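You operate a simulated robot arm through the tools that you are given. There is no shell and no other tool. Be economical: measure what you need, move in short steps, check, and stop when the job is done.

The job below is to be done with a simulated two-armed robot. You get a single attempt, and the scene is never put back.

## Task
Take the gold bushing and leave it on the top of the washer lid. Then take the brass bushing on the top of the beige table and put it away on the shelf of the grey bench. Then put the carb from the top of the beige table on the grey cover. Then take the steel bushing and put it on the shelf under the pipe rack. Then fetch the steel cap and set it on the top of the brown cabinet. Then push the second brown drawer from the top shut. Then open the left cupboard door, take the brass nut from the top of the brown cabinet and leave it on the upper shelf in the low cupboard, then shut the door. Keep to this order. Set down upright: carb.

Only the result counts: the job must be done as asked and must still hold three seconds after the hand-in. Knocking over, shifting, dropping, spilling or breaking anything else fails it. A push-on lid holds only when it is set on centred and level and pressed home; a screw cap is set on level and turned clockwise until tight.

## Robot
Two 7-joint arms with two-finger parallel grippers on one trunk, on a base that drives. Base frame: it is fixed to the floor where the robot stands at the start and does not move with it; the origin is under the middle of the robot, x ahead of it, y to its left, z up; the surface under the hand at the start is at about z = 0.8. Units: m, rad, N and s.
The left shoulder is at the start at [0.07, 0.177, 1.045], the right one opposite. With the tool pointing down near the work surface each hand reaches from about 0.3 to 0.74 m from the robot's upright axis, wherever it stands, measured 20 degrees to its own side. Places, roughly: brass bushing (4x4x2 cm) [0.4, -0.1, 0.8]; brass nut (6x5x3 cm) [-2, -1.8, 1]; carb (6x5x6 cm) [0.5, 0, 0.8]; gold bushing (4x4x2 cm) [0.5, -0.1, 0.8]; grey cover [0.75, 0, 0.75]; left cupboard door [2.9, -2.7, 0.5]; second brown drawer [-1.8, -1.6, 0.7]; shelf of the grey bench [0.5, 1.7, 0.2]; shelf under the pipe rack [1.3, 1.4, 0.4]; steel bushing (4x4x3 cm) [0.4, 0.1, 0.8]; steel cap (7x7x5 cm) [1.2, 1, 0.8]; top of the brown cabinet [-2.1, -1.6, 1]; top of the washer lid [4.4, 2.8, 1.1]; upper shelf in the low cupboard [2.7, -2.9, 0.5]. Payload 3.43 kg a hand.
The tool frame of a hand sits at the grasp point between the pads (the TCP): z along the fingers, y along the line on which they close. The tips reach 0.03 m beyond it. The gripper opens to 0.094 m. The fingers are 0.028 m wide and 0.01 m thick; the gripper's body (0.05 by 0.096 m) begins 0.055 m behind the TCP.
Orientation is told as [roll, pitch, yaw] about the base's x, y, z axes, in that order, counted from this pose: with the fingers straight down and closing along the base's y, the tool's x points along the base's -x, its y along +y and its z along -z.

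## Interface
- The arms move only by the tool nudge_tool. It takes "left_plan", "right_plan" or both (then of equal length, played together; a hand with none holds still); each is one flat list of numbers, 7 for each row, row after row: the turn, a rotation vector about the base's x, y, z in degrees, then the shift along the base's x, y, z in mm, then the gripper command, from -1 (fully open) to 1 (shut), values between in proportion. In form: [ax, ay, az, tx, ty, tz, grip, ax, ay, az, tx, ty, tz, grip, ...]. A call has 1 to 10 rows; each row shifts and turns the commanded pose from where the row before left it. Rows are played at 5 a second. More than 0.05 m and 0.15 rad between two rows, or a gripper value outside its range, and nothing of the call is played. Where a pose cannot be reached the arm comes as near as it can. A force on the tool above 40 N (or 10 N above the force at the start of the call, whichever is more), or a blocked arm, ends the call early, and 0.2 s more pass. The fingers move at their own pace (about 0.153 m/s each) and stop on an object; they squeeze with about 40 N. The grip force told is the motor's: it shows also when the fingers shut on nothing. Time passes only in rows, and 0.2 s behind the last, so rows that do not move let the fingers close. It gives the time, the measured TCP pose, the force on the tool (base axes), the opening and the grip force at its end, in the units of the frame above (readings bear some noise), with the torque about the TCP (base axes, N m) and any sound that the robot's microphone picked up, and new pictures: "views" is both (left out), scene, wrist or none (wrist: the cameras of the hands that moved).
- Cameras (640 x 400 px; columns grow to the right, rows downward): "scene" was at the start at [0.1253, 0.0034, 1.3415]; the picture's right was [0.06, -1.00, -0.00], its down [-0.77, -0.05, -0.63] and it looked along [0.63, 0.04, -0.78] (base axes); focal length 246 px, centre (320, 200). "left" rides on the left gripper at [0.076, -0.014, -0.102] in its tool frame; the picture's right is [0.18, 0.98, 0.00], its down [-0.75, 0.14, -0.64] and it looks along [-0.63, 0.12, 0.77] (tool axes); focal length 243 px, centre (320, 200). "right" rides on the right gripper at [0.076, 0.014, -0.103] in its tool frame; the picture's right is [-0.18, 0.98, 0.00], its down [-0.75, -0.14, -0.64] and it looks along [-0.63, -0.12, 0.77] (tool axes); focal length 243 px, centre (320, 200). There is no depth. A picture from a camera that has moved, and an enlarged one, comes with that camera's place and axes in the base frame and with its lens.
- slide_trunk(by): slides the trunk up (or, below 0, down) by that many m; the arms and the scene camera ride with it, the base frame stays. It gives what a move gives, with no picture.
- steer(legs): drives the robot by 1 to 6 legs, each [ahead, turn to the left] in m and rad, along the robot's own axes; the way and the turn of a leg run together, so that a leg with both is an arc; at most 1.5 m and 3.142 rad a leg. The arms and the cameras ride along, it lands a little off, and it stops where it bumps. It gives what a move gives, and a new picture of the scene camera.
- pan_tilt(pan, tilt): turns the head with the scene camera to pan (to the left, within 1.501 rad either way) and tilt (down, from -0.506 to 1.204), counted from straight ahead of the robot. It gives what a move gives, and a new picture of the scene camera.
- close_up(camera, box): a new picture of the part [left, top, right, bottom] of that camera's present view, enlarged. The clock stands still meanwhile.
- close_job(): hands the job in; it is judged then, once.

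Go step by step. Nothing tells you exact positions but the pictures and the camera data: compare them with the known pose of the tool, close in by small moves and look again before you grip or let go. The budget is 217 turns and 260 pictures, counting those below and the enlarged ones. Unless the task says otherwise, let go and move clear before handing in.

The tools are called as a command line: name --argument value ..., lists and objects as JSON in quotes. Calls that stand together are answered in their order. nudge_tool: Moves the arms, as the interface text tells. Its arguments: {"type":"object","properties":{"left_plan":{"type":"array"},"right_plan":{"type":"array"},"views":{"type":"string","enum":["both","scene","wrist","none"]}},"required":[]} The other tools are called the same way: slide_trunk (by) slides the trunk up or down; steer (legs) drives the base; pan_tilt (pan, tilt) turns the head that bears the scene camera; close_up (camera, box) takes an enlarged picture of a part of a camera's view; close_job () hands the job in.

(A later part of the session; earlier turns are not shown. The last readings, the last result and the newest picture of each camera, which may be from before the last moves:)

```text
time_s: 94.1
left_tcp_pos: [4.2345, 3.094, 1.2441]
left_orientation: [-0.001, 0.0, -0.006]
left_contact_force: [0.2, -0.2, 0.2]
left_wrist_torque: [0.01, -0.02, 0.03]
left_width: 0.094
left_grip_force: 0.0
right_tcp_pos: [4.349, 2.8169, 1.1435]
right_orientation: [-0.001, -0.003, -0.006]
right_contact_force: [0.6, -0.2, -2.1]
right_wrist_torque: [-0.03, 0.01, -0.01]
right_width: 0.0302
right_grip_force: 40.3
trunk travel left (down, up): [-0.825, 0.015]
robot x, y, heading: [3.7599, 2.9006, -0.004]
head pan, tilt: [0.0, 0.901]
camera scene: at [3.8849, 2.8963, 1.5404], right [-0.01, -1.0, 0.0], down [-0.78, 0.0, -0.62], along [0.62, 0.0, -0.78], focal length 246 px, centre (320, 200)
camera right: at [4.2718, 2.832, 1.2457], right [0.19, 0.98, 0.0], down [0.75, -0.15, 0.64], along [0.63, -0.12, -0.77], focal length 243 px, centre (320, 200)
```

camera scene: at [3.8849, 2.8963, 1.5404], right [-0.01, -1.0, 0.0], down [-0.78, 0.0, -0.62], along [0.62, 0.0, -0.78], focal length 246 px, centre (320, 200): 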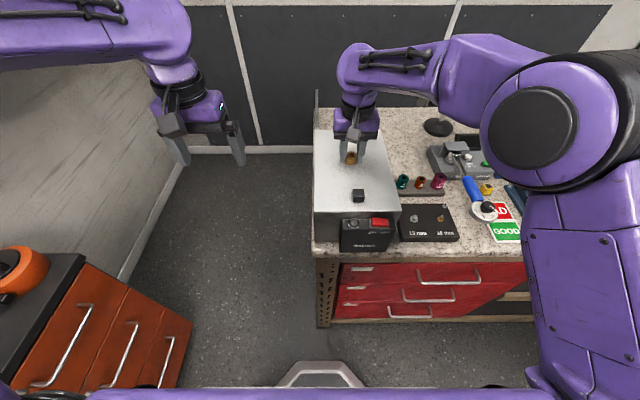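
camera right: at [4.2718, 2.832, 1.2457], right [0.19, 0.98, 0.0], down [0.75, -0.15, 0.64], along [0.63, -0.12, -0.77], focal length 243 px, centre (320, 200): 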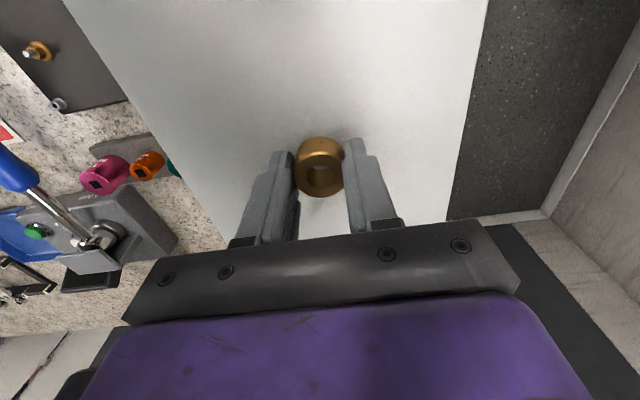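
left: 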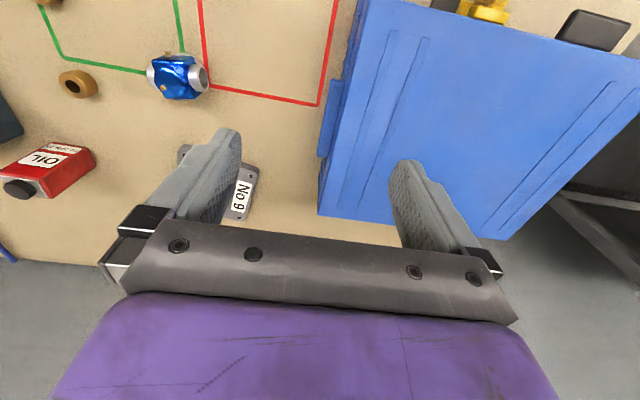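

Still above the lid; I go down in 4 mm steps until contact shows.

nudge_tool --right_plan '[0, 0, 0, 0, 0, -5, 1, 0, 0, 0, 0, 0, -4, 1, 0, 0, 0, 0, 0, 0, 1]' --views "none"

nudge_tool --right_plan '[0, 0, 0, 0, 0, -3, 1, 0, 0, 0, 0, 0, 0, 1]' --views "wrist"

```text
time_s: 94.9
left_tcp_pos: [4.2336, 3.0948, 1.2438]
left_orientation: [0.002, 0.0, -0.004]
left_contact_force: [-0.3, -0.6, 0.4]
left_wrist_torque: [0.0, -0.01, 0.01]
left_width: 0.0941
left_grip_force: 0.0
right_tcp_pos: [4.3502, 2.8155, 1.1353]
right_orientation: [0.003, -0.001, -0.006]
right_contact_force: [0.0, -0.3, -2.0]
right_wrist_torque: [-0.03, -0.01, 0.01]
right_width: 0.0304
right_grip_force: 39.4
trunk travel left (down, up): [-0.825, 0.015]
robot x, y, heading: [3.7568, 2.8971, -0.009]
head pan, tilt: [0.0, 0.901]
```

```text
time_s: 95.5
left_tcp_pos: [4.2358, 3.0944, 1.244]
left_orientation: [-0.001, 0.001, -0.005]
left_contact_force: [0.7, -0.2, -0.8]
left_wrist_torque: [0.01, 0.01, 0.0]
left_width: 0.0939
left_grip_force: 0.0
right_tcp_pos: [4.3488, 2.8165, 1.1311]
right_orientation: [0.002, -0.002, -0.006]
right_contact_force: [0.4, 0.9, -0.7]
right_wrist_torque: [-0.01, 0.01, 0.03]
right_width: 0.0302
right_grip_force: 40.1
trunk travel left (down, up): [-0.825, 0.015]
robot x, y, heading: [3.7602, 2.9031, -0.008]
head pan, tilt: [0.0, 0.901]
camera right: at [4.2725, 2.8309, 1.2351], right [0.19, 0.98, 0.0], down [0.75, -0.15, 0.64], along [0.63, -0.12, -0.77], focal length 243 px, centre (320, 200)
```

right: 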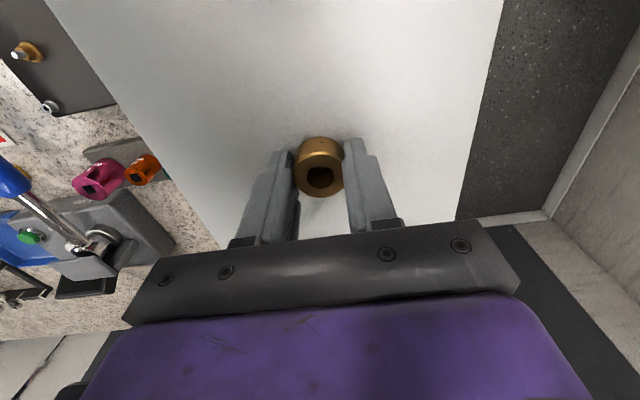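

nudge_tool --right_plan '[0, 0, 0, 0, 0, -3, 1, 0, 0, 0, 0, 0, -3, 1, 0, 0, 0, 0, 0, 0, 1]' --views "none"

```text
time_s: 96.3
left_tcp_pos: [4.233, 3.0948, 1.2451]
left_orientation: [0.0, -0.002, -0.004]
left_contact_force: [-0.2, 0.3, -0.1]
left_wrist_torque: [0.02, 0.02, 0.0]
left_width: 0.094
left_grip_force: 0.1
right_tcp_pos: [4.3489, 2.8162, 1.1312]
right_orientation: [0.002, -0.008, -0.005]
right_contact_force: [5.5, 0.5, 25.8]
right_wrist_torque: [0.01, -0.13, -0.01]
right_width: 0.0302
right_grip_force: 39.5
trunk travel left (down, up): [-0.825, 0.015]
robot x, y, heading: [3.7587, 2.8992, -0.007]
head pan, tilt: [0.0, 0.901]
```

Contact felt on the lid. I ease the pressure, open and lift away.

nudge_tool --right_plan '[0, 0, 0, 0, 0, 3, 1, 0, 0, 0, 0, 0, 1, 0.2, 0, 0, 0, 0, 0, 0, -0.2, 0, 0, 0, 0, 0, 0, -0.4, 0, 0, 0, 0, 0, 30, -0.4, 0, 0, 0, 0, 0, 40, -0.4]' --views "both"

```text
time_s: 97.7
left_tcp_pos: [4.2333, 3.0946, 1.2449]
left_orientation: [0.001, -0.001, -0.006]
left_contact_force: [-0.6, -0.9, -0.8]
left_wrist_torque: [-0.01, 0.01, -0.03]
left_width: 0.0942
left_grip_force: 0.1
right_tcp_pos: [4.3494, 2.8142, 1.1998]
right_orientation: [-0.001, -0.002, -0.006]
right_contact_force: [-1.2, -0.2, 0.1]
right_wrist_torque: [0.01, -0.01, 0.01]
right_width: 0.0655
right_grip_force: 0.0
trunk travel left (down, up): [-0.825, 0.015]
robot x, y, heading: [3.7607, 2.8997, -0.003]
head pan, tilt: [0.0, 0.901]
camera scene: at [3.884, 2.8955, 1.5405], right [-0.01, -1.0, 0.0], down [-0.78, 0.01, -0.62], along [0.62, 0.0, -0.78], focal length 246 px, centre (320, 200)
camera right: at [4.2723, 2.8281, 1.3019], right [0.19, 0.98, 0.0], down [0.75, -0.15, 0.64], along [0.63, -0.12, -0.77], focal length 243 px, centre (320, 200)
```

scene: 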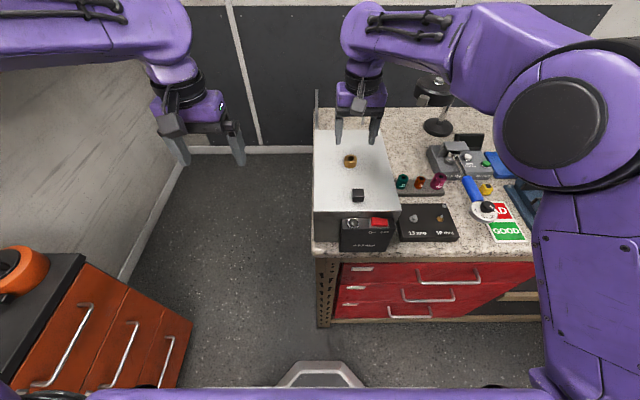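
right: 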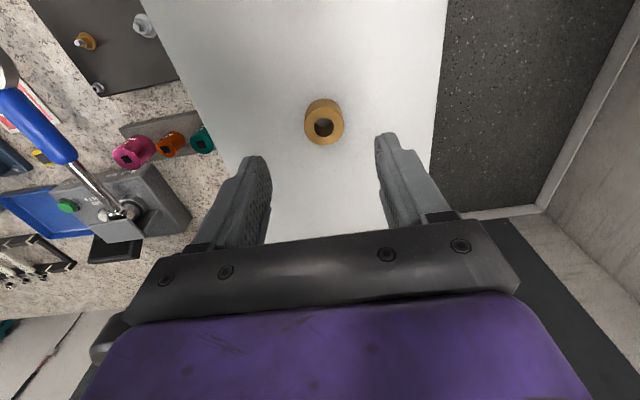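

Gold sits on the lid. I tuck the right hand, back off, lower the trunk and drive back the same way.

nudge_tool --right_plan '[0, 0, 0, -40, -18, 0, -1, 0, 0, 0, -40, -18, 0, -1, 0, 0, 0, -40, -18, 0, -1, 0, 0, 0, -40, -18, 0, -1, 0, 0, 0, -40, -18, 0, -1]' --views "none"

steer --legs '[[-0.4, 0], [0, -2.3], [1.5, 0], [0.55, 0]]'

slide_trunk --by -0.2

```text
time_s: 98.9
left_tcp_pos: [4.2339, 3.0888, 1.246]
left_orientation: [0.006, -0.004, -0.007]
left_contact_force: [-0.2, -1.0, 0.0]
left_wrist_torque: [0.03, -0.04, 0.0]
left_width: 0.0938
left_grip_force: 0.1
right_tcp_pos: [4.1486, 2.7159, 1.1971]
right_orientation: [0.004, -0.004, -0.002]
right_contact_force: [0.3, -0.1, -1.0]
right_wrist_torque: [0.05, -0.01, -0.01]
right_width: 0.0939
right_grip_force: 0.1
trunk travel left (down, up): [-0.825, 0.015]
robot x, y, heading: [3.7615, 2.9004, -0.005]
head pan, tilt: [0.0, 0.901]
```

```text
time_s: 116.7
left_tcp_pos: [1.7269, 0.9925, 1.2451]
left_orientation: [0.001, -0.002, -2.345]
left_contact_force: [-0.6, 1.1, 0.8]
left_wrist_torque: [-0.04, -0.02, 0.0]
left_width: 0.0939
left_grip_force: 0.1
right_tcp_pos: [1.5174, 1.3139, 1.1999]
right_orientation: [0.001, -0.003, -2.346]
right_contact_force: [0.2, 0.0, 0.2]
right_wrist_torque: [0.0, 0.02, 0.02]
right_width: 0.094
right_grip_force: 0.1
trunk travel left (down, up): [-0.825, 0.015]
robot x, y, heading: [1.9133, 1.47, -2.34]
head pan, tilt: [0.0, 0.901]
camera scene: at [1.8252, 1.3802, 1.5405], right [-0.71, 0.7, 0.0], down [0.55, 0.56, -0.62], along [-0.44, -0.44, -0.78], focal length 246 px, centre (320, 200)
```

scene: 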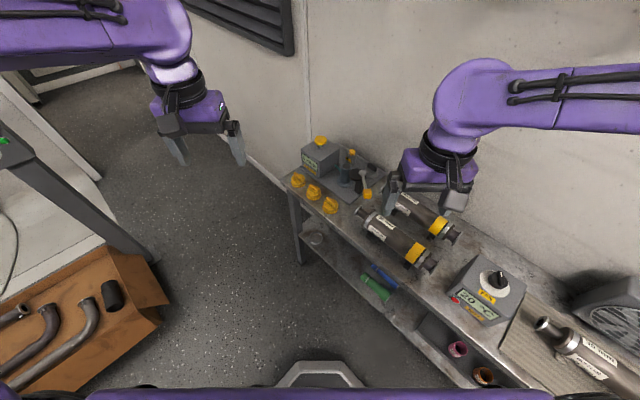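

```text
time_s: 118.8
left_tcp_pos: [1.7251, 0.992, 1.0443]
left_orientation: [0.0, 0.0, -2.345]
left_contact_force: [0.4, 0.3, 0.7]
left_wrist_torque: [-0.01, -0.01, 0.0]
left_width: 0.0941
left_grip_force: 0.0
right_tcp_pos: [1.5166, 1.3136, 0.9985]
right_orientation: [0.002, -0.002, -2.345]
right_contact_force: [0.1, 0.3, -0.2]
right_wrist_torque: [0.04, -0.02, 0.0]
right_width: 0.094
right_grip_force: 0.1
trunk travel left (down, up): [-0.625, 0.215]
robot x, y, heading: [1.9173, 1.4705, -2.351]
head pan, tilt: [0.0, 0.901]
```

steer --legs '[[0, 0.571], [1.4, 0], [0, 0.23]]'

```text
time_s: 128.1
left_tcp_pos: [1.8292, -0.3358, 1.0444]
left_orientation: [0.0, -0.001, -1.564]
left_contact_force: [0.9, 0.8, 0.1]
left_wrist_torque: [0.04, -0.02, 0.02]
left_width: 0.0941
left_grip_force: 0.0
right_tcp_pos: [1.4556, -0.2559, 0.9998]
right_orientation: [0.004, -0.002, -1.561]
right_contact_force: [0.1, -0.9, -0.5]
right_wrist_torque: [0.01, 0.02, -0.04]
right_width: 0.094
right_grip_force: 0.1
trunk travel left (down, up): [-0.625, 0.215]
robot x, y, heading: [1.6249, 0.1342, -1.567]
head pan, tilt: [0.0, 0.901]
camera scene: at [1.6254, 0.0086, 1.3404], right [-1.0, -0.01, 0.0], down [-0.01, 0.78, -0.62], along [0.0, -0.62, -0.78], focal length 246 px, centre (320, 200)
```

scene: 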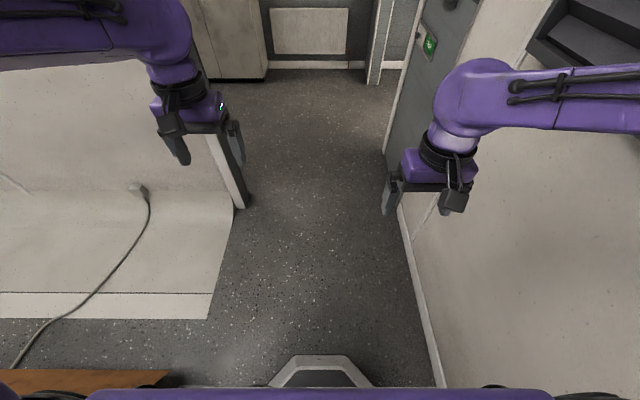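

steer --legs '[[1.5, 0], [0.77, 0], [0, -1.575], [1.17, 0]]'

```text
time_s: 148.6
left_tcp_pos: [-0.0087, -2.4015, 1.0451]
left_orientation: [-0.001, 0.0, -3.1]
left_contact_force: [1.0, 0.3, 0.0]
left_wrist_torque: [-0.04, 0.03, 0.02]
left_width: 0.0941
left_grip_force: 0.1
right_tcp_pos: [0.0568, -2.0265, 0.9993]
right_orientation: [0.0, -0.001, -3.097]
right_contact_force: [0.5, 0.6, 0.2]
right_wrist_torque: [0.02, 0.0, -0.03]
right_width: 0.094
right_grip_force: 0.1
trunk travel left (down, up): [-0.625, 0.215]
robot x, y, heading: [0.4569, -2.182, -3.099]
head pan, tilt: [0.0, 0.901]
camera scene: at [0.3285, -2.1883, 1.3404], right [-0.04, 1.0, 0.0], down [0.78, 0.03, -0.62], along [-0.62, -0.03, -0.78], focal length 246 px, centre (320, 200)
```

scene: 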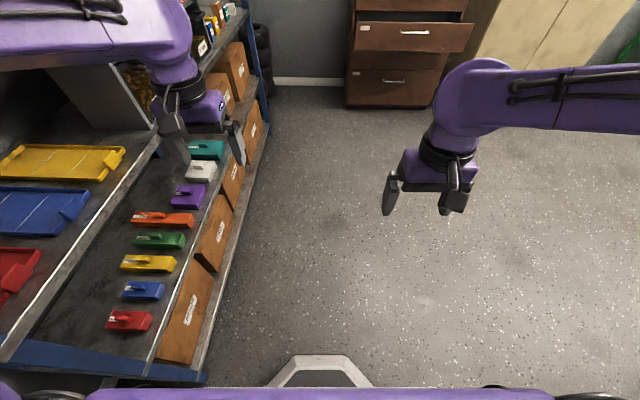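

steer --legs '[[0, -0.6], [1.05, 0], [0, -1.01], [1.5, 0], [0.1, 0], [0, -1.571]]'

```text
time_s: 169.7
left_tcp_pos: [0.0472, 0.1839, 1.0455]
left_orientation: [0.001, 0.0, 0.054]
left_contact_force: [0.5, 0.4, 0.0]
left_wrist_torque: [-0.03, -0.01, 0.0]
left_width: 0.094
left_grip_force: 0.0
right_tcp_pos: [-0.0154, -0.1918, 0.998]
right_orientation: [0.002, -0.001, 0.056]
right_contact_force: [0.3, -0.7, 0.1]
right_wrist_torque: [-0.04, 0.0, 0.01]
right_width: 0.094
right_grip_force: 0.0
trunk travel left (down, up): [-0.625, 0.215]
robot x, y, heading: [-0.4105, -0.0409, 0.054]
head pan, tilt: [0.0, 0.901]
camera scene: at [-0.29, -0.0357, 1.3404], right [0.05, -1.0, 0.0], down [-0.78, -0.04, -0.62], along [0.62, 0.03, -0.78], focal length 246 px, centre (320, 200)
```

scene: 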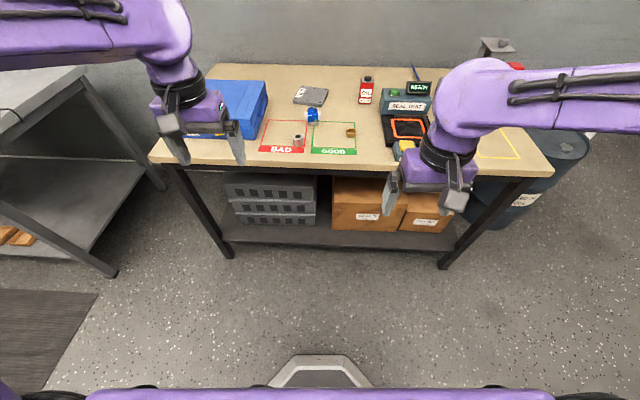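

steer --legs '[[0, -0.054], [0.41, 0]]'

close_up --camera "scene" --box '[270, 140, 430, 290]'

```text
time_s: 172.6
left_tcp_pos: [0.4627, 0.1608, 1.0449]
left_orientation: [-0.001, -0.001, 0.002]
left_contact_force: [-0.1, -0.7, -0.1]
left_wrist_torque: [0.0, 0.03, -0.02]
left_width: 0.0938
left_grip_force: 0.0
right_tcp_pos: [0.3806, -0.2128, 0.9999]
right_orientation: [0.003, -0.001, 0.003]
right_contact_force: [0.7, -0.3, 1.1]
right_wrist_torque: [-0.02, 0.03, 0.01]
right_width: 0.0939
right_grip_force: 0.1
trunk travel left (down, up): [-0.625, 0.215]
robot x, y, heading: [-0.0112, -0.0432, 0.002]
head pan, tilt: [0.0, 0.901]
camera scene: at [0.115, -0.0418, 1.3404], right [0.0, -1.0, 0.0], down [-0.78, 0.0, -0.62], along [0.62, 0.0, -0.78], focal length 246 px, centre (320, 200)
```

scene: 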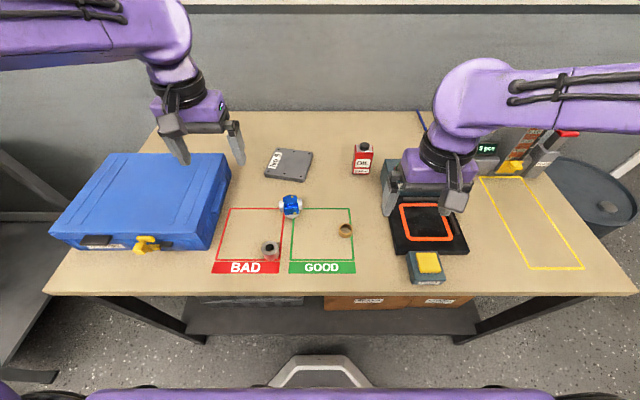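

```text
2.67 times, centred on (350, 215) of scene
camera zoom: at [0.115, -0.0418, 1.3404], right [0.0, -1.0, 0.0], down [-0.78, 0.0, -0.62], along [0.62, 0.0, -0.78], focal length 655 px, centre (240, 160)
```

zoom: 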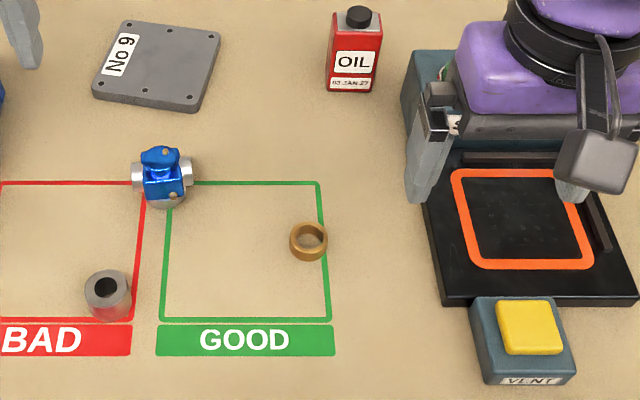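

Brass is at (0.439, -0.107). I move the right hand above it.

nudge_tool --right_plan '[0, 0, 0, 20, 36, 0, -1, 0, 0, 0, 20, 36, 0, -1, 0, 0, 0, 18, 34, -20, -1, 0, 0, 0, 0, 0, -50, -1, 0, 0, 0, 0, 0, -40, -1, 0, 0, 0, 0, 0, 0, -1]' --views "wrist"

```text
time_s: 174.0
left_tcp_pos: [0.4627, 0.1599, 1.0443]
left_orientation: [-0.001, -0.001, 0.002]
left_contact_force: [0.1, 0.5, 0.1]
left_wrist_torque: [0.01, -0.03, 0.01]
left_width: 0.0938
left_grip_force: 0.0
right_tcp_pos: [0.4393, -0.1089, 0.8864]
right_orientation: [0.002, -0.003, 0.005]
right_contact_force: [-0.9, -0.3, 0.8]
right_wrist_torque: [-0.04, 0.01, -0.01]
right_width: 0.0939
right_grip_force: 0.2
trunk travel left (down, up): [-0.625, 0.215]
robot x, y, heading: [-0.0099, -0.0374, 0.005]
head pan, tilt: [0.0, 0.901]
camera right: at [0.3622, -0.0941, 0.9888], right [0.18, 0.98, 0.0], down [0.75, -0.14, 0.64], along [0.63, -0.11, -0.77], focal length 243 px, centre (320, 200)
```

right: 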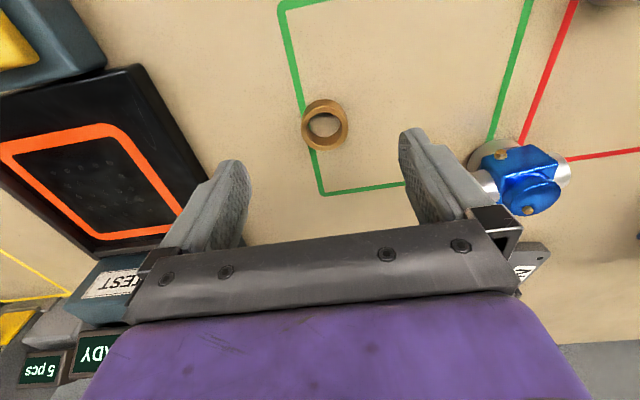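

nudge_tool --right_plan '[0, 0, 0, -3, 5, -30, -1, 0, 0, 0, 0, 0, -18, -1, 0, 0, 0, 0, 0, 0, -1]' --views "wrist"

```text
time_s: 174.8
left_tcp_pos: [0.4622, 0.1609, 1.0438]
left_orientation: [-0.001, -0.003, 0.003]
left_contact_force: [-0.4, -0.1, -0.2]
left_wrist_torque: [0.0, -0.02, 0.05]
left_width: 0.0941
left_grip_force: 0.2
right_tcp_pos: [0.4389, -0.102, 0.8393]
right_orientation: [0.002, -0.002, 0.004]
right_contact_force: [0.9, -0.8, 0.1]
right_wrist_torque: [0.01, 0.01, -0.03]
right_width: 0.0939
right_grip_force: 0.0
trunk travel left (down, up): [-0.625, 0.215]
robot x, y, heading: [-0.0124, -0.042, 0.003]
head pan, tilt: [0.0, 0.901]
camera right: at [0.3603, -0.087, 0.9413], right [0.18, 0.98, 0.0], down [0.75, -0.14, 0.64], along [0.63, -0.12, -0.77], focal length 243 px, centre (320, 200)
```

right: 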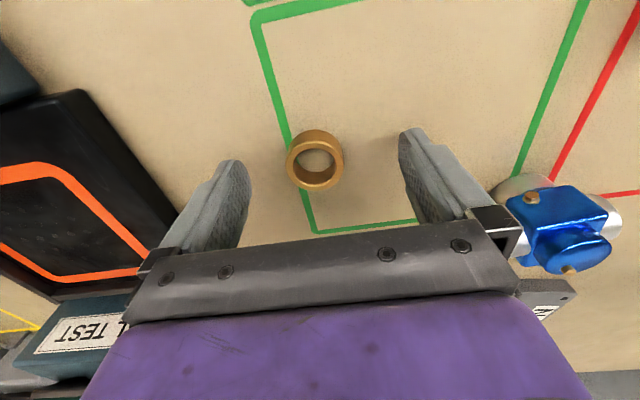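

nudge_tool --right_plan '[0, 0, 0, -3, -1, -3, -1, 0, 0, 0, 0, 0, 0, 0.1, 0, 0, 0, 0, 0, 0, 0.4, 0, 0, 0, 0, 0, 0, 1, 0, 0, 0, 0, 0, 0, 1]' --views "wrist"

```text
time_s: 176.0
left_tcp_pos: [0.4628, 0.1588, 1.0446]
left_orientation: [-0.002, -0.001, 0.002]
left_contact_force: [-0.3, -0.5, -0.3]
left_wrist_torque: [-0.03, 0.01, 0.03]
left_width: 0.0939
left_grip_force: 0.0
right_tcp_pos: [0.4337, -0.1013, 0.8359]
right_orientation: [0.001, -0.001, 0.003]
right_contact_force: [-0.5, 0.3, -1.3]
right_wrist_torque: [-0.05, 0.0, -0.02]
right_width: 0.0335
right_grip_force: 40.5
trunk travel left (down, up): [-0.625, 0.215]
robot x, y, heading: [-0.0104, -0.0419, -0.001]
head pan, tilt: [0.0, 0.901]
camera right: at [0.3564, -0.0878, 0.9384], right [0.18, 0.98, 0.0], down [0.75, -0.14, 0.64], along [0.63, -0.12, -0.77], focal length 243 px, centre (320, 200)
```

right: 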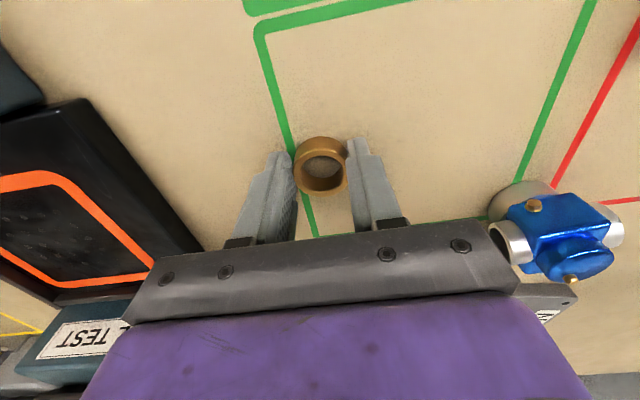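

Gripped (33.5 mm). I lift it, tuck, and back off to turn towards the grey bench on the left.

nudge_tool --right_plan '[0, 0, 0, 0, 0, 30, 1, 0, 0, 0, 0, 0, 50, 1, 0, 0, 0, 0, 0, 50, 1, 0, 0, 0, -20, -36, 20, 1, 0, 0, 0, -20, -36, 20, 1]' --views "none"

steer --legs '[[-0.6, 0], [0, 1.571], [1.3, 0]]'

pan_tilt --pan -0.9 --tilt 0.5

```text
time_s: 177.2
left_tcp_pos: [0.4617, 0.1562, 1.0449]
left_orientation: [0.005, -0.002, 0.0]
left_contact_force: [-0.3, -0.6, -0.2]
left_wrist_torque: [0.08, 0.0, 0.01]
left_width: 0.094
left_grip_force: 0.1
right_tcp_pos: [0.3927, -0.1784, 1.0048]
right_orientation: [0.005, -0.002, 0.004]
right_contact_force: [0.5, -1.6, -1.2]
right_wrist_torque: [0.03, -0.02, -0.02]
right_width: 0.034
right_grip_force: 40.2
trunk travel left (down, up): [-0.625, 0.215]
robot x, y, heading: [-0.0082, -0.0374, 0.001]
head pan, tilt: [0.0, 0.901]
```

```text
time_s: 190.7
left_tcp_pos: [-0.8891, 1.731, 1.0436]
left_orientation: [0.0, 0.0, 1.618]
left_contact_force: [-0.4, 0.0, 0.0]
left_wrist_torque: [-0.03, 0.0, -0.01]
left_width: 0.0938
left_grip_force: 0.1
right_tcp_pos: [-0.5512, 1.6741, 1.0033]
right_orientation: [0.001, -0.002, 1.62]
right_contact_force: [-0.4, 0.3, -0.5]
right_wrist_torque: [-0.05, 0.0, 0.0]
right_width: 0.0324
right_grip_force: 40.1
trunk travel left (down, up): [-0.625, 0.215]
robot x, y, heading: [-0.6639, 1.2674, 1.615]
head pan, tilt: [0.0, 0.901]
camera scene: at [-0.6731, 1.3917, 1.3404], right [1.0, 0.05, 0.0], down [0.04, -0.78, -0.62], along [-0.03, 0.62, -0.78], focal length 246 px, centre (320, 200)
```

scene: 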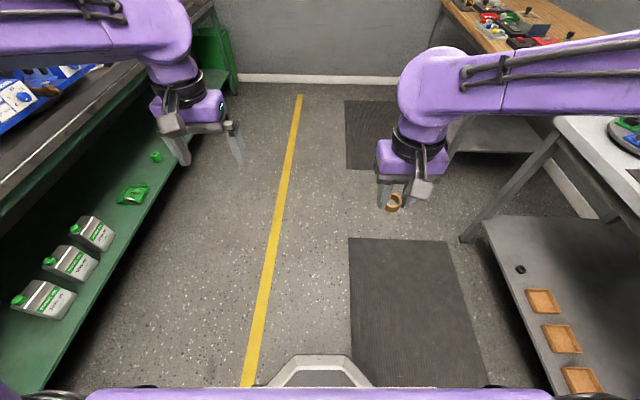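

```text
time_s: 191.9
left_tcp_pos: [-0.8879, 1.7296, 1.0446]
left_orientation: [0.0, 0.0, 1.62]
left_contact_force: [0.4, 0.5, -0.6]
left_wrist_torque: [0.0, 0.04, -0.03]
left_width: 0.0941
left_grip_force: 0.0
right_tcp_pos: [-0.5518, 1.6747, 1.004]
right_orientation: [0.002, 0.001, 1.62]
right_contact_force: [0.4, -0.4, -1.1]
right_wrist_torque: [0.01, 0.03, -0.01]
right_width: 0.0325
right_grip_force: 40.6
trunk travel left (down, up): [-0.625, 0.215]
robot x, y, heading: [-0.6665, 1.2671, 1.617]
head pan, tilt: [-0.901, 0.499]
camera scene: at [-0.601, 1.3762, 1.3742], right [0.66, -0.75, 0.0], down [-0.36, -0.32, -0.88], along [0.66, 0.58, -0.48], focal length 246 px, centre (320, 200)
```

scene: 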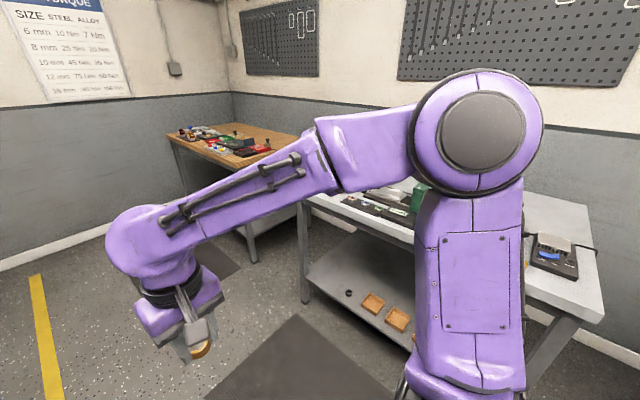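

The grey bench's shelf (z ≈ 0.2, front at x ≈ 0.2) holds three trays and a ring; there is free room near its far end. I go there, turn to face it, and lower the trunk.

steer --legs '[[0.92, 0], [0, -1.617]]'

slide_trunk --by -0.58

pan_tilt --pan 0.0 --tilt 0.5

```text
time_s: 200.6
left_tcp_pos: [-0.2247, 2.3658, 1.0442]
left_orientation: [-0.001, 0.0, -0.021]
left_contact_force: [0.5, -0.9, -0.1]
left_wrist_torque: [-0.01, -0.02, -0.01]
left_width: 0.094
left_grip_force: 0.1
right_tcp_pos: [-0.303, 2.0333, 1.0037]
right_orientation: [0.002, -0.002, -0.02]
right_contact_force: [-0.7, -0.5, -1.1]
right_wrist_torque: [0.02, 0.02, -0.02]
right_width: 0.0327
right_grip_force: 39.7
trunk travel left (down, up): [-0.625, 0.215]
robot x, y, heading: [-0.7032, 2.1755, -0.021]
head pan, tilt: [-0.901, 0.499]
camera scene: at [-0.5979, 2.1016, 1.3743], right [-0.8, -0.6, 0.0], down [-0.29, 0.38, -0.88], along [0.53, -0.7, -0.48], focal length 246 px, centre (320, 200)
```

scene: 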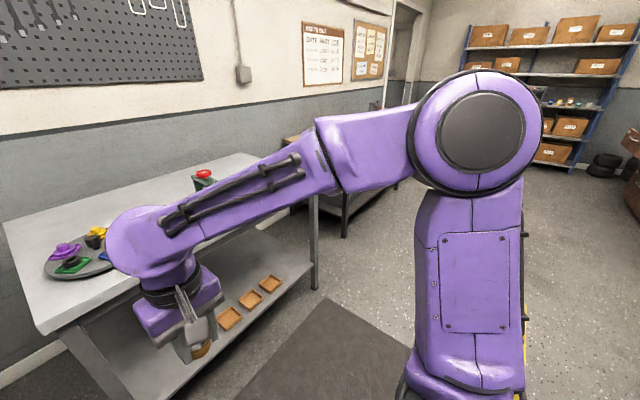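

```text
refused: -0.58 is not a number from -0.4 to 0.4
```

```text
time_s: 201.8
left_tcp_pos: [-0.2248, 2.366, 1.0447]
left_orientation: [-0.001, 0.001, -0.022]
left_contact_force: [-0.5, 0.1, 0.4]
left_wrist_torque: [0.01, 0.02, 0.0]
left_width: 0.0939
left_grip_force: 0.1
right_tcp_pos: [-0.3025, 2.0335, 1.0045]
right_orientation: [0.002, 0.0, -0.019]
right_contact_force: [0.4, -0.5, -0.9]
right_wrist_torque: [0.01, -0.01, -0.01]
right_width: 0.0322
right_grip_force: 40.1
trunk travel left (down, up): [-0.625, 0.215]
robot x, y, heading: [-0.7029, 2.1782, -0.016]
head pan, tilt: [0.0, 0.499]
camera scene: at [-0.562, 2.1721, 1.3743], right [-0.02, -1.0, 0.0], down [-0.48, 0.01, -0.88], along [0.88, -0.02, -0.48], focal length 246 px, centre (320, 200)
```

scene: 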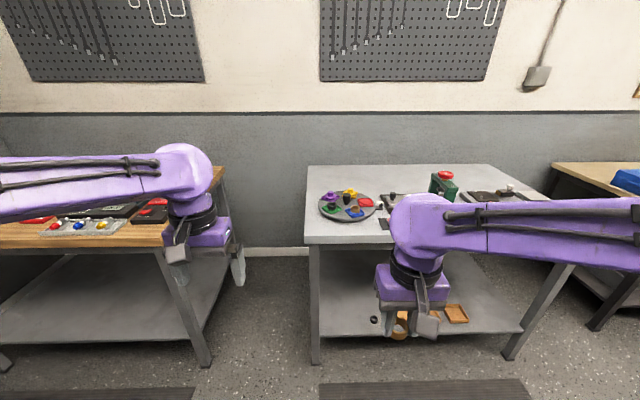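

slide_trunk --by -0.4

slide_trunk --by -0.18

steer --legs '[[0, 0.018], [0.4, 0]]'

```text
time_s: 205.6
left_tcp_pos: [-0.2256, 2.3654, 0.6443]
left_orientation: [0.001, -0.001, -0.022]
left_contact_force: [-0.3, -0.3, -0.1]
left_wrist_torque: [-0.01, -0.01, 0.03]
left_width: 0.0942
left_grip_force: 0.1
right_tcp_pos: [-0.3035, 2.0337, 0.6053]
right_orientation: [0.001, -0.001, -0.02]
right_contact_force: [0.1, 0.1, -0.8]
right_wrist_torque: [0.0, 0.03, 0.01]
right_width: 0.0324
right_grip_force: 39.4
trunk travel left (down, up): [-0.225, 0.615]
robot x, y, heading: [-0.7013, 2.1771, -0.016]
head pan, tilt: [0.0, 0.499]
```

```text
time_s: 207.6
left_tcp_pos: [-0.225, 2.3667, 0.4638]
left_orientation: [0.0, -0.003, -0.02]
left_contact_force: [0.4, -0.1, 0.6]
left_wrist_torque: [-0.02, 0.0, 0.0]
left_width: 0.094
left_grip_force: 0.1
right_tcp_pos: [-0.3037, 2.0331, 0.4249]
right_orientation: [0.002, -0.002, -0.019]
right_contact_force: [0.4, 0.1, -0.3]
right_wrist_torque: [0.02, -0.02, 0.02]
right_width: 0.0324
right_grip_force: 40.2
trunk travel left (down, up): [-0.045, 0.795]
robot x, y, heading: [-0.7028, 2.1799, -0.024]
head pan, tilt: [0.0, 0.499]
```

```text
time_s: 210.5
left_tcp_pos: [0.1715, 2.3668, 0.4636]
left_orientation: [0.0, -0.001, -0.014]
left_contact_force: [0.2, -0.5, -0.3]
left_wrist_torque: [0.01, -0.03, -0.04]
left_width: 0.094
left_grip_force: 0.1
right_tcp_pos: [0.0959, 2.0338, 0.4251]
right_orientation: [0.001, -0.001, -0.013]
right_contact_force: [-0.6, -0.4, -0.4]
right_wrist_torque: [-0.01, 0.04, -0.03]
right_width: 0.0325
right_grip_force: 39.8
trunk travel left (down, up): [-0.045, 0.795]
robot x, y, heading: [-0.3003, 2.1721, -0.012]
head pan, tilt: [0.0, 0.499]
camera scene: at [-0.1636, 2.17, 0.7943], right [-0.01, -1.0, 0.0], down [-0.48, 0.01, -0.88], along [0.88, -0.01, -0.48], focal length 246 px, centre (320, 200)
```

scene: 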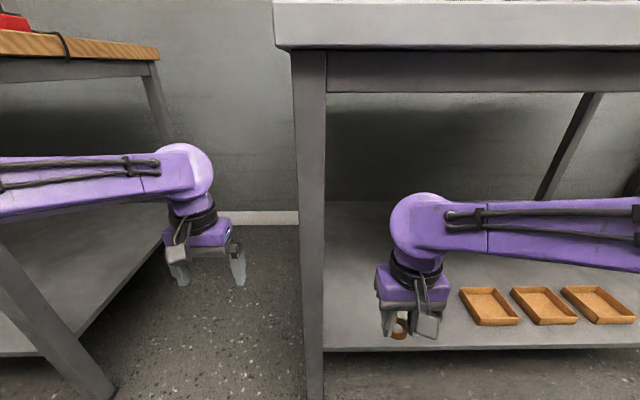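

nudge_tool --right_plan '[0, 0, 0, 46, 0, -10, 1, 0, 0, 0, 46, 0, -10, 1, 0, 0, 0, 46, 0, -10, 1, 0, 0, 0, 46, 0, -10, 1, 0, 0, 0, 46, 0, -10, 1, 0, 0, 0, 0, 0, 0, 1]' --views "both"

```text
time_s: 211.9
left_tcp_pos: [0.1726, 2.3661, 0.4637]
left_orientation: [0.0, 0.0, -0.015]
left_contact_force: [-0.4, 0.0, -0.8]
left_wrist_torque: [-0.01, 0.0, 0.01]
left_width: 0.0939
left_grip_force: 0.1
right_tcp_pos: [0.3279, 2.0337, 0.3704]
right_orientation: [0.0, 0.0, -0.013]
right_contact_force: [0.0, -0.3, -1.8]
right_wrist_torque: [0.01, 0.0, -0.01]
right_width: 0.0325
right_grip_force: 39.6
trunk travel left (down, up): [-0.045, 0.795]
robot x, y, heading: [-0.3059, 2.1726, -0.008]
head pan, tilt: [0.0, 0.499]
camera scene: at [-0.1634, 2.17, 0.7942], right [-0.01, -1.0, 0.0], down [-0.48, 0.01, -0.88], along [0.88, -0.01, -0.48], focal length 246 px, centre (320, 200)
camera right: at [0.25, 2.0494, 0.4735], right [0.2, 0.98, 0.0], down [0.75, -0.15, 0.64], along [0.63, -0.12, -0.77], focal length 243 px, centre (320, 200)
```

scene: 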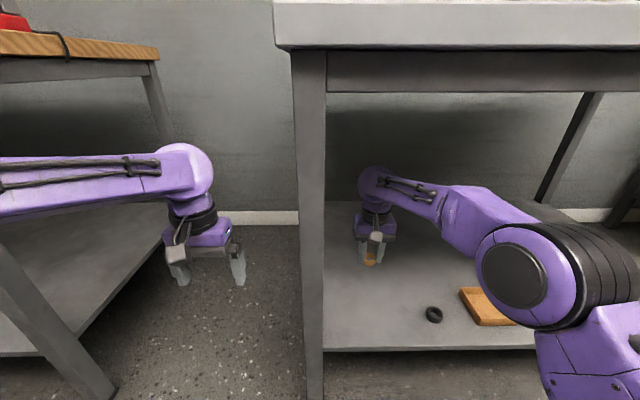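
right: 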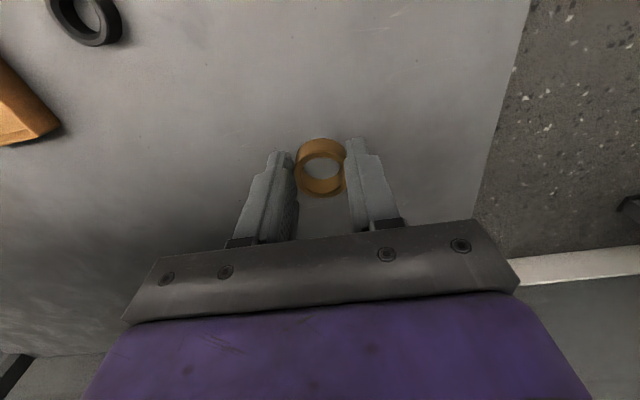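

nudge_tool --right_plan '[0, 0, 0, 0, 0, -40, 1, 0, 0, 0, 0, 0, -25, 1, 0, 0, 0, 0, 0, -5, 1, 0, 0, 0, 0, 0, -5, 1, 0, 0, 0, 0, 0, 0, 1]' --views "wrist"

```text
time_s: 213.1
left_tcp_pos: [0.171, 2.3671, 0.4646]
left_orientation: [0.0, 0.002, -0.014]
left_contact_force: [0.7, -0.4, -0.2]
left_wrist_torque: [0.01, 0.05, 0.02]
left_width: 0.0939
left_grip_force: 0.1
right_tcp_pos: [0.3254, 2.0337, 0.3]
right_orientation: [0.001, 0.0, -0.012]
right_contact_force: [0.0, -0.9, -0.4]
right_wrist_torque: [0.01, -0.01, -0.01]
right_width: 0.0325
right_grip_force: 39.9
trunk travel left (down, up): [-0.045, 0.795]
robot x, y, heading: [-0.3045, 2.1766, -0.015]
head pan, tilt: [0.0, 0.499]
camera right: at [0.2488, 2.0488, 0.4024], right [0.2, 0.98, 0.0], down [0.75, -0.15, 0.64], along [0.63, -0.12, -0.77], focal length 243 px, centre (320, 200)
```

right: 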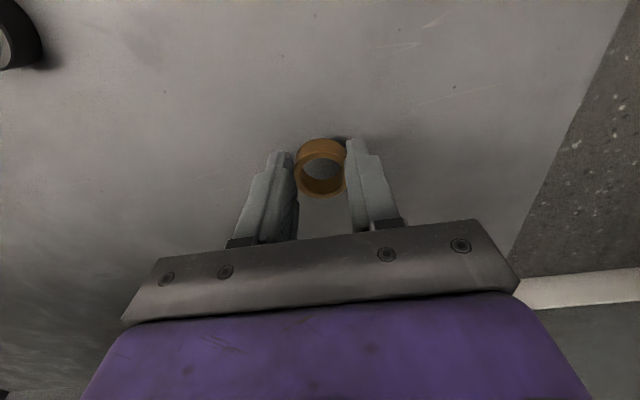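

nudge_tool --right_plan '[0, 0, 0, 0, 0, -5, 1, 0, 0, 0, 0, 0, -4, 1, 0, 0, 0, 0, 0, -4, 1, 0, 0, 0, 0, 0, 0, 1]' --views "none"

```text
time_s: 214.1
left_tcp_pos: [0.1707, 2.3674, 0.4645]
left_orientation: [0.0, -0.002, -0.015]
left_contact_force: [-0.1, -0.6, -0.1]
left_wrist_torque: [-0.01, 0.0, 0.01]
left_width: 0.094
left_grip_force: 0.0
right_tcp_pos: [0.326, 2.0331, 0.2869]
right_orientation: [0.003, -0.002, -0.012]
right_contact_force: [0.1, 0.4, 0.4]
right_wrist_torque: [-0.01, -0.03, -0.04]
right_width: 0.0322
right_grip_force: 39.6
trunk travel left (down, up): [-0.045, 0.795]
robot x, y, heading: [-0.3036, 2.1719, -0.015]
head pan, tilt: [0.0, 0.499]
```

nudge_tool --right_plan '[0, 0, 0, 0, 0, -4, 1, 0, 0, 0, 0, 0, -3, 1, 0, 0, 0, 0, 0, 0, 1]' --views "none"

nudge_tool --right_plan '[0, 0, 0, 0, 0, -3, 1, 0, 0, 0, 0, 0, 0, 1]' --views "wrist"

```text
time_s: 214.9
left_tcp_pos: [0.1709, 2.3673, 0.4659]
left_orientation: [-0.002, -0.006, -0.012]
left_contact_force: [0.9, -0.4, -0.5]
left_wrist_torque: [-0.01, -0.02, -0.03]
left_width: 0.0942
left_grip_force: 0.0
right_tcp_pos: [0.3267, 2.0336, 0.2849]
right_orientation: [0.002, -0.01, -0.012]
right_contact_force: [-2.5, -3.0, 32.7]
right_wrist_torque: [-0.13, 0.1, -0.05]
right_width: 0.0325
right_grip_force: 40.2
trunk travel left (down, up): [-0.045, 0.795]
robot x, y, heading: [-0.3023, 2.1717, -0.013]
head pan, tilt: [0.0, 0.499]
```

```text
time_s: 215.5
left_tcp_pos: [0.1687, 2.3668, 0.4653]
left_orientation: [0.0, -0.004, -0.013]
left_contact_force: [0.5, -0.1, -0.1]
left_wrist_torque: [0.03, 0.0, 0.02]
left_width: 0.094
left_grip_force: 0.0
right_tcp_pos: [0.3265, 2.0333, 0.2802]
right_orientation: [-0.001, -0.008, -0.012]
right_contact_force: [-0.6, -5.3, 31.3]
right_wrist_torque: [-0.13, -0.2, -0.01]
right_width: 0.0325
right_grip_force: 40.0
trunk travel left (down, up): [-0.045, 0.795]
robot x, y, heading: [-0.3014, 2.1702, -0.012]
head pan, tilt: [0.0, 0.499]
camera right: at [0.2486, 2.0492, 0.3824], right [0.2, 0.98, 0.0], down [0.75, -0.15, 0.65], along [0.64, -0.13, -0.76], focal length 243 px, centre (320, 200)
```

right: 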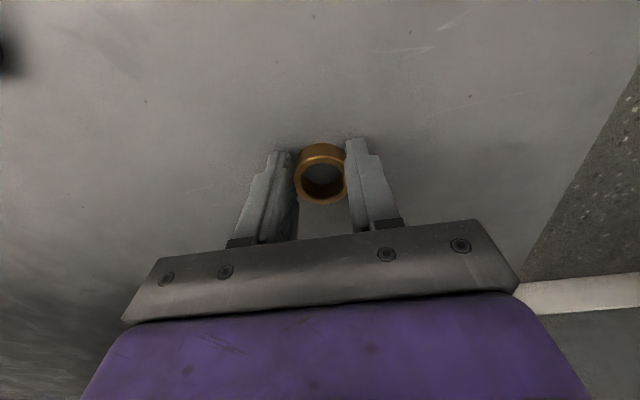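

On the shelf now. I ease off, open and rise.

nudge_tool --right_plan '[0, 0, 0, 0, 0, 3, 1, 0, 0, 0, 0, 0, 1, 0.2, 0, 0, 0, 0, 0, 0, -0.2, 0, 0, 0, 0, 0, 0, -0.4, 0, 0, 0, 0, 0, 30, -0.4, 0, 0, 0, 0, 0, 40, -0.4]' --views "both"

```text
time_s: 216.9
left_tcp_pos: [0.1716, 2.3668, 0.4643]
left_orientation: [-0.001, 0.0, -0.015]
left_contact_force: [-0.7, 0.9, 0.0]
left_wrist_torque: [0.03, 0.01, 0.03]
left_width: 0.0938
left_grip_force: 0.1
right_tcp_pos: [0.3247, 2.0341, 0.3481]
right_orientation: [0.0, -0.001, -0.012]
right_contact_force: [0.0, 0.8, -0.3]
right_wrist_torque: [0.03, -0.03, -0.01]
right_width: 0.0658
right_grip_force: 0.0
trunk travel left (down, up): [-0.045, 0.795]
robot x, y, heading: [-0.3066, 2.1761, -0.019]
head pan, tilt: [0.0, 0.499]
camera scene: at [-0.1635, 2.17, 0.7942], right [-0.01, -1.0, 0.0], down [-0.48, 0.01, -0.88], along [0.88, -0.01, -0.48], focal length 246 px, centre (320, 200)
camera right: at [0.247, 2.0499, 0.4509], right [0.2, 0.98, 0.0], down [0.75, -0.15, 0.64], along [0.63, -0.13, -0.77], focal length 243 px, centre (320, 200)
```

scene: 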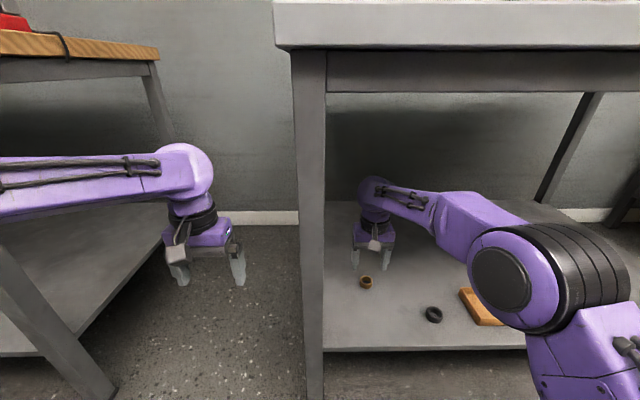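
right: 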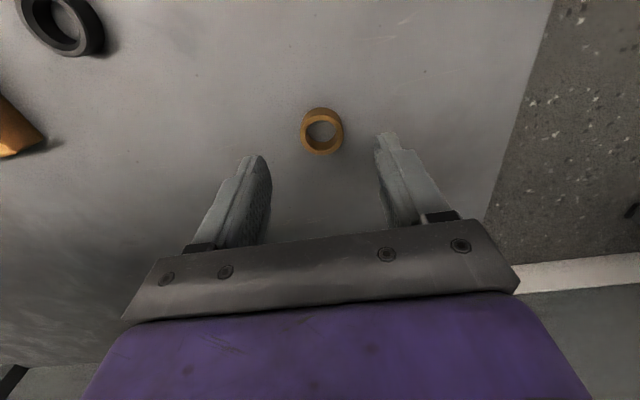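

nudge_tool --right_plan '[0, 0, 0, -45, 0, 12, -1, 0, 0, 0, -46, 0, 12, -1, 0, 0, 0, -46, 0, 12, -1, 0, 0, 0, -46, 0, 12, -1, 0, 0, 0, -46, 0, 12, -1]' --views "none"

steer --legs '[[-0.45, 0]]'

slide_trunk --by 0.4

slide_trunk --by 0.18

steer --legs '[[0, -1.56], [1.5, 0], [0.67, 0], [0, 1.571]]'

```text
time_s: 218.1
left_tcp_pos: [0.1706, 2.3656, 0.4643]
left_orientation: [0.001, -0.001, -0.014]
left_contact_force: [-0.4, 0.3, 0.3]
left_wrist_torque: [0.02, 0.01, -0.02]
left_width: 0.094
left_grip_force: 0.0
right_tcp_pos: [0.0998, 2.0357, 0.4101]
right_orientation: [0.002, -0.002, -0.013]
right_contact_force: [-0.8, 0.4, 0.0]
right_wrist_torque: [-0.01, 0.03, -0.02]
right_width: 0.0941
right_grip_force: 0.0
trunk travel left (down, up): [-0.045, 0.795]
robot x, y, heading: [-0.302, 2.1723, -0.009]
head pan, tilt: [0.0, 0.499]
```

```text
time_s: 220.8
left_tcp_pos: [-0.2786, 2.3725, 0.4649]
left_orientation: [0.0, -0.001, -0.016]
left_contact_force: [0.6, 0.0, 0.2]
left_wrist_torque: [-0.01, -0.01, -0.01]
left_width: 0.094
left_grip_force: 0.0
right_tcp_pos: [-0.3514, 2.0417, 0.4114]
right_orientation: [0.002, -0.001, -0.012]
right_contact_force: [-0.2, -1.2, -1.3]
right_wrist_torque: [-0.01, 0.01, 0.04]
right_width: 0.0939
right_grip_force: 0.1
trunk travel left (down, up): [-0.045, 0.795]
robot x, y, heading: [-0.7511, 2.1791, -0.017]
head pan, tilt: [0.0, 0.499]
camera scene: at [-0.6139, 2.1763, 0.7943], right [-0.02, -1.0, 0.0], down [-0.48, 0.01, -0.88], along [0.88, -0.01, -0.48], focal length 246 px, centre (320, 200)
```

scene: 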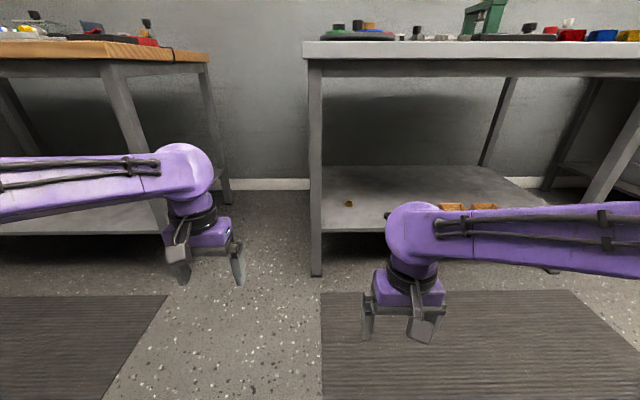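

```text
time_s: 224.6
left_tcp_pos: [-0.2781, 2.3725, 0.8644]
left_orientation: [0.001, -0.001, -0.015]
left_contact_force: [0.3, 0.4, -0.2]
left_wrist_torque: [-0.02, -0.01, -0.01]
left_width: 0.0941
left_grip_force: 0.0
right_tcp_pos: [-0.3511, 2.0411, 0.8092]
right_orientation: [0.001, -0.002, -0.014]
right_contact_force: [0.1, -0.4, 0.2]
right_wrist_torque: [0.0, 0.0, -0.01]
right_width: 0.0942
right_grip_force: 0.0
trunk travel left (down, up): [-0.445, 0.395]
robot x, y, heading: [-0.7558, 2.179, -0.015]
head pan, tilt: [0.0, 0.499]
```

```text
time_s: 226.6
left_tcp_pos: [-0.2776, 2.3727, 1.0443]
left_orientation: [0.001, 0.001, -0.015]
left_contact_force: [0.2, 0.6, 0.5]
left_wrist_torque: [-0.05, -0.03, -0.02]
left_width: 0.0941
left_grip_force: 0.0
right_tcp_pos: [-0.3514, 2.0423, 0.9903]
right_orientation: [0.0, -0.001, -0.015]
right_contact_force: [0.8, -0.2, -0.9]
right_wrist_torque: [0.03, -0.01, -0.02]
right_width: 0.0938
right_grip_force: 0.1
trunk travel left (down, up): [-0.625, 0.215]
robot x, y, heading: [-0.752, 2.1794, -0.015]
head pan, tilt: [0.0, 0.499]
```

```text
time_s: 245.3
left_tcp_pos: [-0.3936, 0.1608, 1.0448]
left_orientation: [0.0, 0.001, -0.035]
left_contact_force: [-0.5, 0.6, -0.1]
left_wrist_torque: [0.01, 0.03, 0.05]
left_width: 0.094
left_grip_force: 0.0
right_tcp_pos: [-0.4733, -0.168, 0.9898]
right_orientation: [0.004, -0.004, -0.032]
right_contact_force: [-1.0, 0.1, 0.7]
right_wrist_torque: [0.01, 0.01, -0.01]
right_width: 0.0938
right_grip_force: 0.2
trunk travel left (down, up): [-0.625, 0.215]
robot x, y, heading: [-0.869, -0.0213, -0.039]
head pan, tilt: [0.0, 0.499]
camera scene: at [-0.7335, -0.0285, 1.3743], right [-0.04, -1.0, 0.0], down [-0.48, 0.02, -0.88], along [0.88, -0.03, -0.48], focal length 246 px, centre (320, 200)
```

scene: 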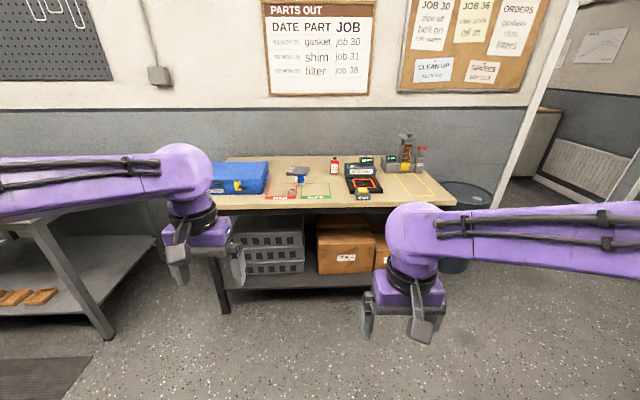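

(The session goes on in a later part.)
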